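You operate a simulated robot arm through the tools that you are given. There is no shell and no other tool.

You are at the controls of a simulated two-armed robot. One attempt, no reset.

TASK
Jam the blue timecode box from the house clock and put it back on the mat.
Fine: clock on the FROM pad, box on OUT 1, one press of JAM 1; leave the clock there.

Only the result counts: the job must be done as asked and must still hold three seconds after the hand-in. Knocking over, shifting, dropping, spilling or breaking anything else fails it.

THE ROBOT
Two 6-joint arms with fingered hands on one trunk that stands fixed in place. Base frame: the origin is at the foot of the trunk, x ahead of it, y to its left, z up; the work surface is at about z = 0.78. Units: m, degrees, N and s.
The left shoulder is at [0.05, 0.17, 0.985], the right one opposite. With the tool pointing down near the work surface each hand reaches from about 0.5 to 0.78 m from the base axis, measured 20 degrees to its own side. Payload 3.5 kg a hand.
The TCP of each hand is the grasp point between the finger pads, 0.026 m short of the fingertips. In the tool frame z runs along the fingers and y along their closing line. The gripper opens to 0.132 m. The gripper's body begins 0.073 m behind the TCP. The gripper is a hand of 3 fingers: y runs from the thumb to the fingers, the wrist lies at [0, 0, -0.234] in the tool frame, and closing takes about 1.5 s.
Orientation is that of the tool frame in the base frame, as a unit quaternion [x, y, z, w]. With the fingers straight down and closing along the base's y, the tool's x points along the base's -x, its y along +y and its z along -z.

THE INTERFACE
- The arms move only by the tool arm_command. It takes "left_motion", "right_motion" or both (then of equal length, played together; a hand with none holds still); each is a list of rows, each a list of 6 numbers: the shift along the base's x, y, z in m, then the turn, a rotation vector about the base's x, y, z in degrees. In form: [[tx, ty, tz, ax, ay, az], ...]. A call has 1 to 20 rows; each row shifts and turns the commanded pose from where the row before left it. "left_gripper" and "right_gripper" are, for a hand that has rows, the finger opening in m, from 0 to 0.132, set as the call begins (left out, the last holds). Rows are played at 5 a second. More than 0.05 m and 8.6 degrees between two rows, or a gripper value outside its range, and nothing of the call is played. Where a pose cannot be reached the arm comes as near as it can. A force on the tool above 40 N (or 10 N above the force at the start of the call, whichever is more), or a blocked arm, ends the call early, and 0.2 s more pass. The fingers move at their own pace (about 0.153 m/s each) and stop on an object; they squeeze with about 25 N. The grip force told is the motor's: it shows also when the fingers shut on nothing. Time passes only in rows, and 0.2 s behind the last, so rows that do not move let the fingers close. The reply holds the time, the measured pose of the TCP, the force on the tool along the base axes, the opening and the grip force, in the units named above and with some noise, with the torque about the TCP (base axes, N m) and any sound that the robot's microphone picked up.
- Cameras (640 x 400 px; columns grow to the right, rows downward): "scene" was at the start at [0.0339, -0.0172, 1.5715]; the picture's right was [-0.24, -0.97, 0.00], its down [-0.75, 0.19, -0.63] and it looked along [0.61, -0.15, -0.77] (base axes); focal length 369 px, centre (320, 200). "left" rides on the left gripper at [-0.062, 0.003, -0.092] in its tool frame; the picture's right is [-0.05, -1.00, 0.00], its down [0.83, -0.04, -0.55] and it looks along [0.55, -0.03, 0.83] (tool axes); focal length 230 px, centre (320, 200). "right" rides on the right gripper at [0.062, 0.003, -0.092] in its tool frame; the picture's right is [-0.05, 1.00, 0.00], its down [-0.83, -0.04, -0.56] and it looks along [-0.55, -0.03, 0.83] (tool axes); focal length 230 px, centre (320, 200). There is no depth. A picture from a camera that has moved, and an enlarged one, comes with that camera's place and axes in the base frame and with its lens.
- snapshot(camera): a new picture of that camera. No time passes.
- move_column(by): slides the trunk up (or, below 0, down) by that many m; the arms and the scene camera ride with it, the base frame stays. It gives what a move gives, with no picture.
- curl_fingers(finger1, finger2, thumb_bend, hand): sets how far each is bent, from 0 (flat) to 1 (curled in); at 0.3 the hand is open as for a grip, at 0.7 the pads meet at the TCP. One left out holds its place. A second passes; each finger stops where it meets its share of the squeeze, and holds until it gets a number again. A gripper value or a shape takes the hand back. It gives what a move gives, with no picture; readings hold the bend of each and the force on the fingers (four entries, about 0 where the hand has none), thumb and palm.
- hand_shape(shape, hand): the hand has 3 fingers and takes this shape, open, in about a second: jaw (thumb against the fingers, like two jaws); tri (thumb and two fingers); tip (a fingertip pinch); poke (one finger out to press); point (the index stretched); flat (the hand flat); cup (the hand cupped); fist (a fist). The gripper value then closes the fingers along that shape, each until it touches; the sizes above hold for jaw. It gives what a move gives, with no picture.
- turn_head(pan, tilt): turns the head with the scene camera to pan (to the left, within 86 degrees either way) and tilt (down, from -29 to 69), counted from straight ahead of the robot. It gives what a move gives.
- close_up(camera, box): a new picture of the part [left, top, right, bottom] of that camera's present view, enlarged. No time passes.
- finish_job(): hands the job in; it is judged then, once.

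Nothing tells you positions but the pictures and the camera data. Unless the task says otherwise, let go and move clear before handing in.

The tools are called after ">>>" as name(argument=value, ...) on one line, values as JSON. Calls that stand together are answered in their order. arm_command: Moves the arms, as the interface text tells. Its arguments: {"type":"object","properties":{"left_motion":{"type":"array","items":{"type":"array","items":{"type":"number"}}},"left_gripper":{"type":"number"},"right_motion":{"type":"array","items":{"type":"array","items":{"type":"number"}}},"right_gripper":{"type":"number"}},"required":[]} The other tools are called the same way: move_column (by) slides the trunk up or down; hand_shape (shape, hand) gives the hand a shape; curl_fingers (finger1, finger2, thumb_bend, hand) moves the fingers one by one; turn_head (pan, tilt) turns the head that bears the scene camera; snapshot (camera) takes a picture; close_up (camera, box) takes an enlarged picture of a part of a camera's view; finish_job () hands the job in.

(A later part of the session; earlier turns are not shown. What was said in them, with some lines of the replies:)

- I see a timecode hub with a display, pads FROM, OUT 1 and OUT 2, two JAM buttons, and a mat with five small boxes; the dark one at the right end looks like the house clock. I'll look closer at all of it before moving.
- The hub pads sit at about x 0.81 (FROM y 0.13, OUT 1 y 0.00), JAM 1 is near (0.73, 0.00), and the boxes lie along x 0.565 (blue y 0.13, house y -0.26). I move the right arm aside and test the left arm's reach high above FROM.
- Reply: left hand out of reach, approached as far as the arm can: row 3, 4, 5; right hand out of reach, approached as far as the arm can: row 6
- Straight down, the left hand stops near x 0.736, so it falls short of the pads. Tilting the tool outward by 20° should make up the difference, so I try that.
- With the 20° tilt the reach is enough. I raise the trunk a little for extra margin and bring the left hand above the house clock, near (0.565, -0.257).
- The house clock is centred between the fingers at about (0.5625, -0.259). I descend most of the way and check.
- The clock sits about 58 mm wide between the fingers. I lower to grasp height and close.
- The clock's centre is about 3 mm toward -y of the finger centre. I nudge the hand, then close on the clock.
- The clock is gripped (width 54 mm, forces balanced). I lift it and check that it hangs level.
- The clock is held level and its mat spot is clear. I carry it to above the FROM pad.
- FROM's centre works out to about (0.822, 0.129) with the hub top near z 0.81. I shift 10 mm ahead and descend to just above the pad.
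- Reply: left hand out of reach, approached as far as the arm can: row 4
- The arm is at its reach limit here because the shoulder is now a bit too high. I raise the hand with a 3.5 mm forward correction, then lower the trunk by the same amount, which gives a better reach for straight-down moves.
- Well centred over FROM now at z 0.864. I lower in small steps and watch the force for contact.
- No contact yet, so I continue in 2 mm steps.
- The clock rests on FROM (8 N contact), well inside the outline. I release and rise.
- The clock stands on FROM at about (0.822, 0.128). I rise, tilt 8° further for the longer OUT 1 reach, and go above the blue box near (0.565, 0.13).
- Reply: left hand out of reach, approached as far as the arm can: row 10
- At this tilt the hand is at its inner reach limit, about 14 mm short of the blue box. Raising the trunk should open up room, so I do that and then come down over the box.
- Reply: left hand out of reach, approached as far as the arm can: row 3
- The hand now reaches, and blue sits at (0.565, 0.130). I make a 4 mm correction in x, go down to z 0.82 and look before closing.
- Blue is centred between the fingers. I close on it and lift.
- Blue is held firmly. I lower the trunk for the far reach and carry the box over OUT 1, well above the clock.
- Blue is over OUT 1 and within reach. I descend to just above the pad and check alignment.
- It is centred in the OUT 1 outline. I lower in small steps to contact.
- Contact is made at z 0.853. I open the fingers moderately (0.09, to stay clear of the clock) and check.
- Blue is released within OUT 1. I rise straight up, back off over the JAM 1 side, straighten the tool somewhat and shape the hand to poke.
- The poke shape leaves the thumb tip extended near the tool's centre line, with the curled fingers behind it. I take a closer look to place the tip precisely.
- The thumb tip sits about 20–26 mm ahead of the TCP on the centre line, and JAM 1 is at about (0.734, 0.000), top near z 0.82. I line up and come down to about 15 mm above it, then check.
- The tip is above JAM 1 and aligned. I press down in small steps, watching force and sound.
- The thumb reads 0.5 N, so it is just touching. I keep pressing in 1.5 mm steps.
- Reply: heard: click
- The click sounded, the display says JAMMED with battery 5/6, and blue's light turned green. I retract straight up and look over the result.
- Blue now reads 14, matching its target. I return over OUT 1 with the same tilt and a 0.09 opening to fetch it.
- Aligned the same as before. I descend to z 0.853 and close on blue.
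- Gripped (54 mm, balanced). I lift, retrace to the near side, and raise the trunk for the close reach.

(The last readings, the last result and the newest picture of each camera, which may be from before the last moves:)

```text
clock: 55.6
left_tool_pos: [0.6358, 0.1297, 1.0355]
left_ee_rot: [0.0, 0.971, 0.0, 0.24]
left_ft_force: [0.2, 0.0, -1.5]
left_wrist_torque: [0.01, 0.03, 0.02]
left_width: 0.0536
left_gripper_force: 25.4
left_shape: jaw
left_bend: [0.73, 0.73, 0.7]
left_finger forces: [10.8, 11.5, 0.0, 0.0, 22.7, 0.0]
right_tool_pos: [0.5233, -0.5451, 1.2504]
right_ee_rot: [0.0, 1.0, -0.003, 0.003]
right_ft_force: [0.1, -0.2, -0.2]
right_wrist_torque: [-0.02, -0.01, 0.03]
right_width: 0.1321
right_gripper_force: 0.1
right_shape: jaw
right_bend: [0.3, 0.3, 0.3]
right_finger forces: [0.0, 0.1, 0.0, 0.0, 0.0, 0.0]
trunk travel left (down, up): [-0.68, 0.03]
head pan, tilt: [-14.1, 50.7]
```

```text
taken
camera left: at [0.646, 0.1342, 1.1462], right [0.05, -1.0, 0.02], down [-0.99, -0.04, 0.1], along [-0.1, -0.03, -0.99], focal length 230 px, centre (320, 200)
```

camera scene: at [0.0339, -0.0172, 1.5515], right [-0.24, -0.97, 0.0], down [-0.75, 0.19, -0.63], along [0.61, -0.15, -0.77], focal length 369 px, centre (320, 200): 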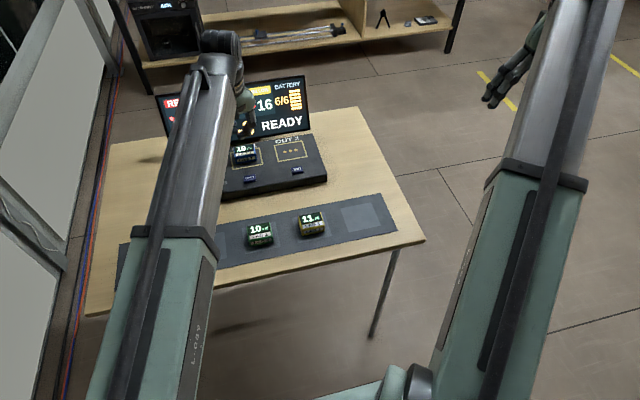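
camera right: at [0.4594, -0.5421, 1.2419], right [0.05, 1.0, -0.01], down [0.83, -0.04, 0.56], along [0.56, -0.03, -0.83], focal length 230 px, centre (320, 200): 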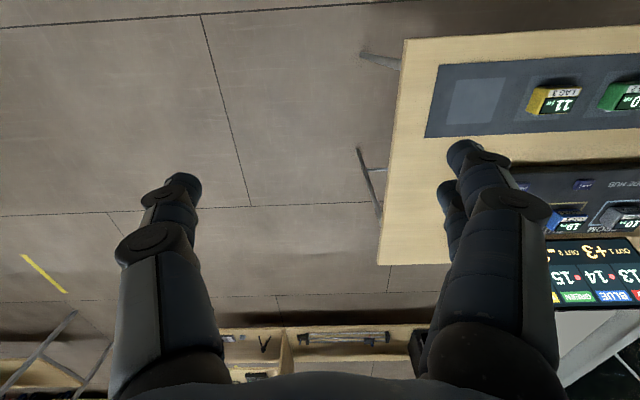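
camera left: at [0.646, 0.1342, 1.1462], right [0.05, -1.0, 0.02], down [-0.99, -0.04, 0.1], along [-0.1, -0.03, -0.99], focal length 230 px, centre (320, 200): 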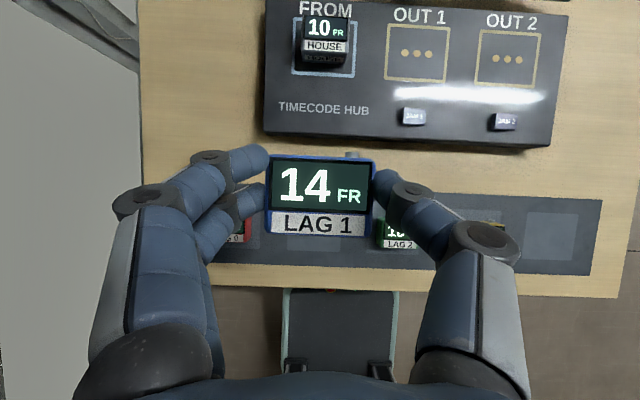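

Blue is still held well and the hub shows the clock on FROM. I descend over blue's own mat spot.

>>> arm_command(left_motion=[[-0.01, 0, -0.035, 0, 0, 0], [-0.015, 0, -0.035, 0, 0, 0], [-0.015, 0, -0.035, 0, 0, 0], [-0.014, 0, -0.035, 0, 0, 0], [-0.013, 0, -0.03, 0, 0, 0], [0, 0, 0, 0, 0, 0]])

>>> snapshot(camera="left")

```text
clock: 57.0
left_tool_pos: [0.5705, 0.1286, 0.8645]
left_ee_rot: [-0.001, 0.971, 0.0, 0.241]
left_ft_force: [0.1, 0.1, -1.3]
left_wrist_torque: [0.02, 0.0, -0.01]
left_width: 0.0535
left_gripper_force: 25.2
left_shape: jaw
left_bend: [0.73, 0.73, 0.7]
left_finger forces: [10.7, 11.6, 0.0, 0.0, 22.5, 0.1]
right_tool_pos: [0.5224, -0.5457, 1.2503]
right_ee_rot: [0.001, 1.0, -0.003, 0.004]
right_ft_force: [0.0, 0.3, 0.5]
right_wrist_torque: [0.0, 0.01, 0.03]
right_width: 0.1317
right_gripper_force: 0.1
right_shape: jaw
right_bend: [0.3, 0.3, 0.3]
right_finger forces: [0.1, 0.0, 0.1, 0.0, 0.1, 0.1]
trunk travel left (down, up): [-0.68, 0.03]
head pan, tilt: [-14.1, 50.7]
```

```text
taken
camera left: at [0.5806, 0.1325, 0.9759], right [0.05, -1.0, 0.02], down [-0.99, -0.04, 0.1], along [-0.1, -0.03, -0.99], focal length 230 px, centre (320, 200)
```

left: 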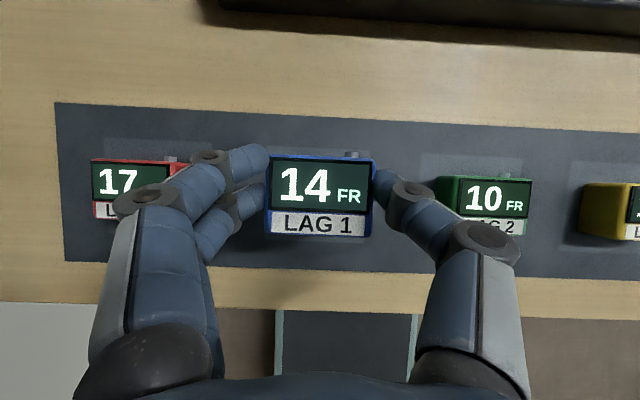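

Over its spot now. I shift 4.5 mm back and lower toward contact.

>>> arm_command(left_motion=[[0, 0, -0.015, 0, 0, 0], [-0.0025, 0, -0.012, 0, 0, 0], [-0.002, 0, -0.01, 0, 0, 0], [0, 0, 0, 0, 0, 0]])

>>> arm_command(left_motion=[[0, 0, -0.004, 0, 0, 0], [0, 0, 0, 0, 0, 0]])

>>> arm_command(left_motion=[[0, 0, -0.002, 0, 0, 0], [0, 0, 0, 0, 0, 0]])

>>> snapshot(camera="left")

```text
clock: 58.0
left_tool_pos: [0.5639, 0.129, 0.8275]
left_ee_rot: [-0.001, 0.97, 0.001, 0.241]
left_ft_force: [-0.4, -0.4, -0.7]
left_wrist_torque: [0.02, 0.0, -0.02]
left_width: 0.0535
left_gripper_force: 25.7
left_shape: jaw
left_bend: [0.73, 0.73, 0.7]
left_finger forces: [10.5, 11.4, 0.0, 0.1, 22.6, 0.0]
right_tool_pos: [0.5224, -0.5452, 1.2507]
right_ee_rot: [-0.001, 1.0, -0.002, 0.003]
right_ft_force: [0.5, 0.6, 0.5]
right_wrist_torque: [-0.02, -0.02, -0.01]
right_width: 0.132
right_gripper_force: 0.1
right_shape: jaw
right_bend: [0.3, 0.3, 0.3]
right_finger forces: [0.0, 0.0, 0.0, 0.0, 0.1, 0.0]
trunk travel left (down, up): [-0.68, 0.03]
head pan, tilt: [-14.1, 50.7]
```

```text
clock: 58.6
left_tool_pos: [0.5638, 0.1297, 0.8234]
left_ee_rot: [0.0, 0.971, 0.0, 0.239]
left_ft_force: [0.2, -0.3, -1.8]
left_wrist_torque: [-0.01, 0.01, 0.02]
left_width: 0.0537
left_gripper_force: 24.7
left_shape: jaw
left_bend: [0.73, 0.73, 0.7]
left_finger forces: [10.6, 11.5, 0.0, 0.0, 22.6, 0.1]
right_tool_pos: [0.5219, -0.5449, 1.2501]
right_ee_rot: [0.0, 1.0, -0.003, 0.004]
right_ft_force: [0.8, 0.5, 0.4]
right_wrist_torque: [-0.02, 0.0, 0.0]
right_width: 0.1318
right_gripper_force: 0.2
right_shape: jaw
right_bend: [0.3, 0.3, 0.3]
right_finger forces: [0.1, 0.0, 0.0, 0.1, 0.0, 0.0]
trunk travel left (down, up): [-0.68, 0.03]
head pan, tilt: [-14.1, 50.7]
```

```text
clock: 59.2
left_tool_pos: [0.5639, 0.1296, 0.8221]
left_ee_rot: [0.001, 0.971, 0.0, 0.24]
left_ft_force: [0.0, -0.4, -1.6]
left_wrist_torque: [-0.02, 0.01, 0.01]
left_width: 0.0537
left_gripper_force: 25.2
left_shape: jaw
left_bend: [0.73, 0.73, 0.7]
left_finger forces: [10.6, 11.5, 0.0, 0.0, 22.5, 0.0]
right_tool_pos: [0.5216, -0.5444, 1.2506]
right_ee_rot: [0.0, 1.0, -0.003, 0.003]
right_ft_force: [-0.2, -0.2, 0.4]
right_wrist_torque: [0.0, 0.01, -0.01]
right_width: 0.1319
right_gripper_force: 0.0
right_shape: jaw
right_bend: [0.3, 0.3, 0.3]
right_finger forces: [0.0, 0.0, 0.0, 0.1, 0.1, 0.0]
trunk travel left (down, up): [-0.68, 0.03]
head pan, tilt: [-14.1, 50.7]
```

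```text
taken
camera left: at [0.5748, 0.134, 0.9334], right [0.05, -1.0, 0.02], down [-0.99, -0.04, 0.1], along [-0.1, -0.03, -0.99], focal length 230 px, centre (320, 200)
```

left: 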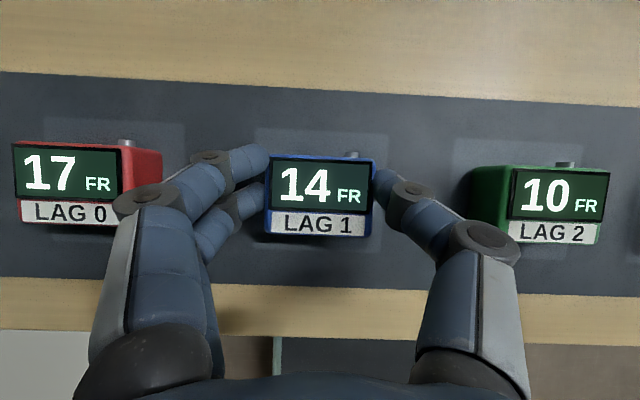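

Blue sits over its patch, 1–2 mm above the mat. I take the last small steps to contact.

>>> arm_command(left_motion=[[0.0005, 0, -0.0015, 0, 0, 0], [0, 0, 0, 0, 0, 0]])

>>> arm_command(left_motion=[[0, 0, -0.0015, 0, 0, 0], [0, 0, 0, 0, 0, 0]])

```text
clock: 59.8
left_tool_pos: [0.5648, 0.1303, 0.8206]
left_ee_rot: [0.0, 0.97, 0.0, 0.241]
left_ft_force: [-2.4, -0.4, 4.9]
left_wrist_torque: [0.09, -0.02, 0.08]
left_width: 0.0537
left_gripper_force: 25.1
left_shape: jaw
left_bend: [0.73, 0.73, 0.7]
left_finger forces: [12.4, 11.9, 0.0, 0.0, 23.4, 0.0]
right_tool_pos: [0.5206, -0.5458, 1.2509]
right_ee_rot: [0.0, 1.0, -0.002, 0.003]
right_ft_force: [-0.3, 0.3, -0.5]
right_wrist_torque: [-0.03, 0.02, -0.02]
right_width: 0.1319
right_gripper_force: 0.1
right_shape: jaw
right_bend: [0.3, 0.3, 0.3]
right_finger forces: [0.0, 0.1, 0.1, 0.0, 0.0, 0.0]
trunk travel left (down, up): [-0.68, 0.03]
head pan, tilt: [-14.1, 50.7]
```

```text
clock: 60.4
left_tool_pos: [0.5642, 0.1301, 0.82]
left_ee_rot: [-0.001, 0.97, 0.001, 0.243]
left_ft_force: [0.7, 0.6, 15.4]
left_wrist_torque: [0.09, -0.15, 0.03]
left_width: 0.0538
left_gripper_force: 25.0
left_shape: jaw
left_bend: [0.74, 0.74, 0.7]
left_finger forces: [13.5, 12.7, 0.0, 0.1, 25.4, 0.1]
right_tool_pos: [0.5208, -0.5458, 1.2508]
right_ee_rot: [0.0, 1.0, -0.003, 0.003]
right_ft_force: [-0.1, -0.1, 0.6]
right_wrist_torque: [0.01, -0.01, 0.0]
right_width: 0.132
right_gripper_force: 0.0
right_shape: jaw
right_bend: [0.3, 0.3, 0.3]
right_finger forces: [0.0, 0.0, 0.0, 0.1, 0.0, 0.0]
trunk travel left (down, up): [-0.68, 0.03]
head pan, tilt: [-14.1, 50.7]
```

The box is down (15 N). I ease up 1.5 mm, open the fingers and check before rising.

>>> arm_command(left_motion=[[0, 0, 0.0015, 0, 0, 0], [0, 0, 0, 0, 0, 0]])

>>> arm_command(left_motion=[[0, 0, 0, 0, 0, 0], [0, 0, 0, 0, 0, 0], [0, 0, 0, 0, 0, 0], [0, 0, 0, 0, 0, 0], [0, 0, 0, 0, 0, 0]], left_gripper=0.1)

>>> snapshot(camera="left")

```text
clock: 61.0
left_tool_pos: [0.5641, 0.13, 0.8218]
left_ee_rot: [0.0, 0.971, 0.0, 0.241]
left_ft_force: [3.3, -0.1, 9.0]
left_wrist_torque: [0.07, -0.14, -0.01]
left_width: 0.0539
left_gripper_force: 25.1
left_shape: jaw
left_bend: [0.74, 0.73, 0.7]
left_finger forces: [12.9, 12.5, 0.1, 0.0, 25.3, 0.0]
right_tool_pos: [0.5198, -0.5454, 1.2504]
right_ee_rot: [-0.001, 1.0, -0.003, 0.003]
right_ft_force: [-0.2, -0.1, -1.3]
right_wrist_torque: [0.01, 0.02, -0.01]
right_width: 0.1322
right_gripper_force: 0.0
right_shape: jaw
right_bend: [0.3, 0.3, 0.3]
right_finger forces: [0.1, 0.0, 0.1, 0.1, 0.1, 0.1]
trunk travel left (down, up): [-0.68, 0.03]
head pan, tilt: [-14.1, 50.7]
```

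```text
clock: 62.2
left_tool_pos: [0.5644, 0.1303, 0.8206]
left_ee_rot: [0.0, 0.971, -0.001, 0.241]
left_ft_force: [-0.9, -1.1, 0.0]
left_wrist_torque: [-0.03, -0.02, 0.05]
left_width: 0.0997
left_gripper_force: 0.1
left_shape: jaw
left_bend: [0.63, 0.63, 0.6]
left_finger forces: [0.0, 0.1, 0.0, 0.0, 0.0, 0.2]
right_tool_pos: [0.5214, -0.5449, 1.25]
right_ee_rot: [0.0, 1.0, -0.003, 0.004]
right_ft_force: [0.6, 0.6, -0.6]
right_wrist_torque: [0.01, 0.01, -0.01]
right_width: 0.1318
right_gripper_force: 0.1
right_shape: jaw
right_bend: [0.3, 0.3, 0.3]
right_finger forces: [0.0, 0.1, 0.0, 0.0, 0.0, 0.1]
trunk travel left (down, up): [-0.68, 0.03]
head pan, tilt: [-14.1, 50.7]
```

```text
taken
camera left: at [0.5751, 0.134, 0.932], right [0.05, -1.0, 0.02], down [-0.99, -0.04, 0.1], along [-0.1, -0.03, -0.99], focal length 230 px, centre (320, 200)
```

left: 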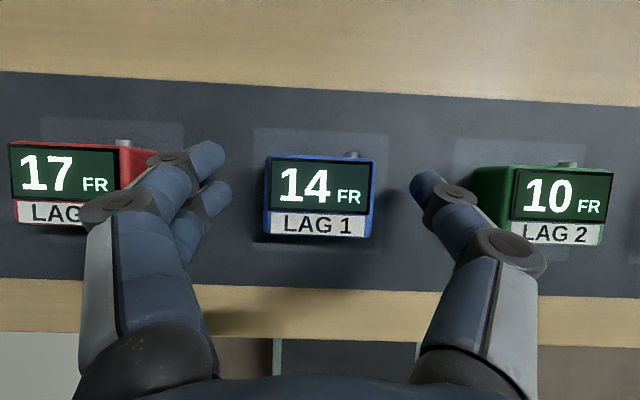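

Blue stands on its mat spot, released. I rise clear and check the whole scene.

>>> arm_command(left_motion=[[0, 0, 0.02, 0, 0, 0], [0, 0, 0.03, 0, 0, 0], [0.005, 0, 0.035, 0, 0, 0], [0.01, 0, 0.04, 0, 0, 0], [0.02, 0.01, 0.04, 0, 0, 0], [0.01, 0.03, 0.04, 0, 0, 0], [0, 0.04, 0.02, 0, 0, 0], [0, 0.04, 0, 0, 0, 0], [0, 0, 0, 0, 0, 0]])

>>> snapshot(camera="scene")

>>> snapshot(camera="left")

>>> close_up(camera="scene", box=[100, 80, 420, 300])

```text
refused: row 6 steps farther than a row can; nothing moved
```

```text
taken
camera scene: at [0.0339, -0.0172, 1.6515], right [-0.24, -0.97, 0.0], down [-0.75, 0.19, -0.63], along [0.61, -0.15, -0.77], focal length 369 px, centre (320, 200)
```

scene: 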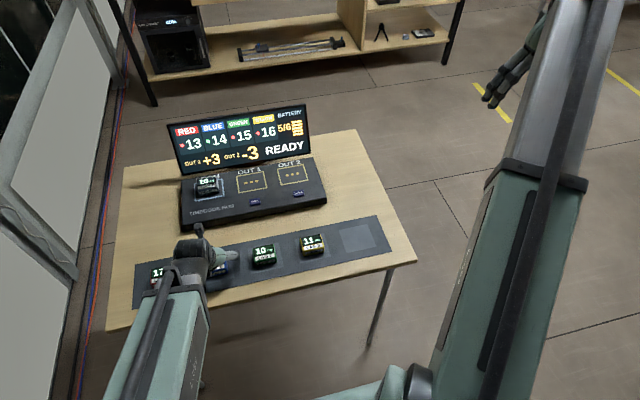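

```text
taken
camera left: at [0.5751, 0.134, 0.932], right [0.05, -1.0, 0.02], down [-0.99, -0.04, 0.1], along [-0.1, -0.03, -0.99], focal length 230 px, centre (320, 200)
```

left: 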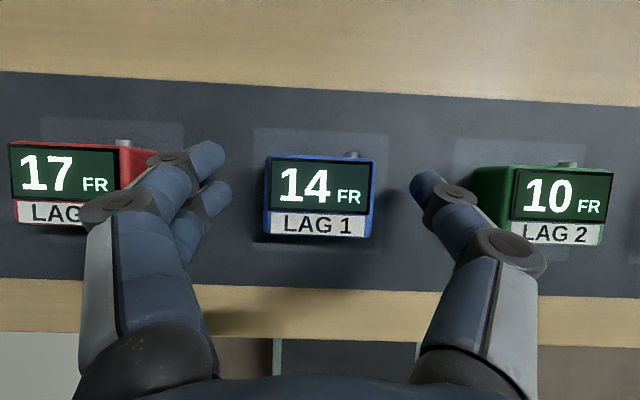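

```text
1.82 times, centred on (260, 190) of scene
camera zoom: at [0.0339, -0.0172, 1.6515], right [-0.24, -0.97, 0.0], down [-0.75, 0.19, -0.63], along [0.61, -0.15, -0.77], focal length 670 px, centre (429, 218)
```

zoom: 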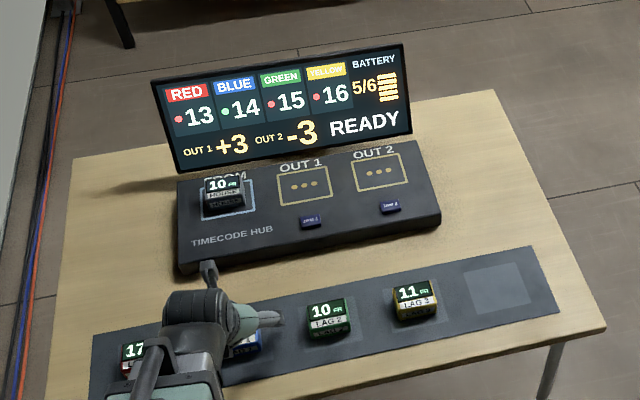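

The last move was refused because one row was too long, so nothing moved. I repeat the retreat with shorter rows; the display shows blue 14 with a green light.

>>> arm_command(left_motion=[[0, 0, 0.02, 0, 0, 0], [0, 0, 0.03, 0, 0, 0], [0.005, 0, 0.035, 0, 0, 0], [0.01, 0, 0.035, 0, 0, 0], [0.02, 0.01, 0.035, 0, 0, 0], [0.01, 0.03, 0.03, 0, 0, 0], [0, 0.04, 0.02, 0, 0, 0], [0, 0.04, 0, 0, 0, 0], [0, 0, 0, 0, 0, 0]])

>>> snapshot(camera="left")

>>> close_up(camera="scene", box=[100, 80, 420, 300])

```text
clock: 64.2
left_tool_pos: [0.6145, 0.2498, 1.0277]
left_ee_rot: [0.0, 0.971, 0.0, 0.24]
left_ft_force: [-0.3, -0.8, 0.2]
left_wrist_torque: [0.0, -0.02, 0.02]
left_width: 0.0997
left_gripper_force: 0.0
left_shape: jaw
left_bend: [0.63, 0.63, 0.6]
left_finger forces: [0.1, 0.0, 0.0, 0.0, 0.1, 0.0]
left hand out of reach, approached as far as the arm can: row 3
right_tool_pos: [0.5226, -0.5447, 1.2489]
right_ee_rot: [0.0, 1.0, -0.003, 0.003]
right_ft_force: [-0.2, 0.2, 0.3]
right_wrist_torque: [-0.01, 0.03, -0.01]
right_width: 0.1319
right_gripper_force: 0.1
right_shape: jaw
right_bend: [0.3, 0.3, 0.3]
right_finger forces: [0.0, 0.0, 0.0, 0.0, 0.1, 0.0]
trunk travel left (down, up): [-0.68, 0.03]
head pan, tilt: [-14.1, 50.7]
```

```text
taken
camera left: at [0.6245, 0.2534, 1.1381], right [0.05, -1.0, 0.02], down [-0.99, -0.04, 0.1], along [-0.1, -0.03, -0.99], focal length 230 px, centre (320, 200)
```

left: 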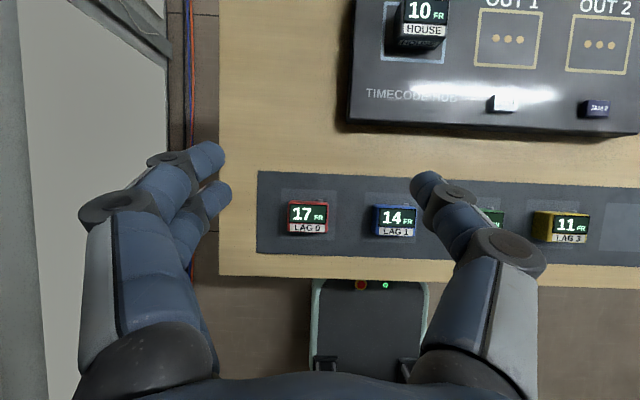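

```text
1.82 times, centred on (260, 190) of scene
camera zoom: at [0.0338, -0.0176, 1.6515], right [-0.24, -0.97, 0.0], down [-0.75, 0.19, -0.63], along [0.61, -0.15, -0.77], focal length 670 px, centre (429, 218)
```

zoom: 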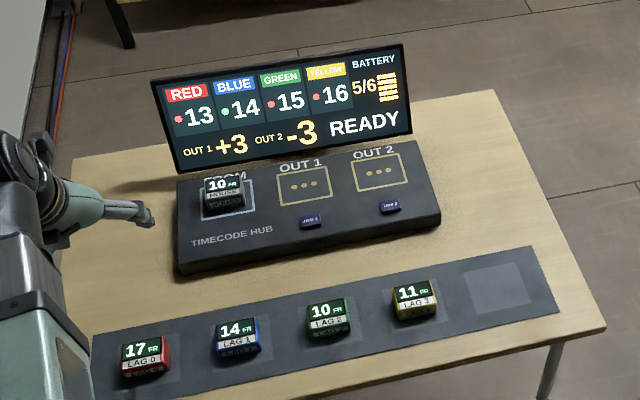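

Blue reads 14 on its mat spot with its light green, the clock stays on FROM, and the other boxes are where they were. Battery 5/6 confirms one press, and both hands are clear, so I hand in.

>>> finish_job()

```text
The job is handed in.
```

The blue timecode box is jammed from the house clock and back on its own spot on the mat. It now reads 14, which matches its target on the hub display, and its light has turned green.

- **Clock:** it is still on the FROM pad, as you asked.
- **Press:** I pressed JAM 1 once. There was one click, the display showed JAMMED, and the battery count went from 6/6 to 5/6.
- **Everything else:** the red, green and yellow boxes look unmoved in the final pictures, and both hands were clear when I handed the job in.

I don't have the judge's result, only confirmation that the job was handed in.
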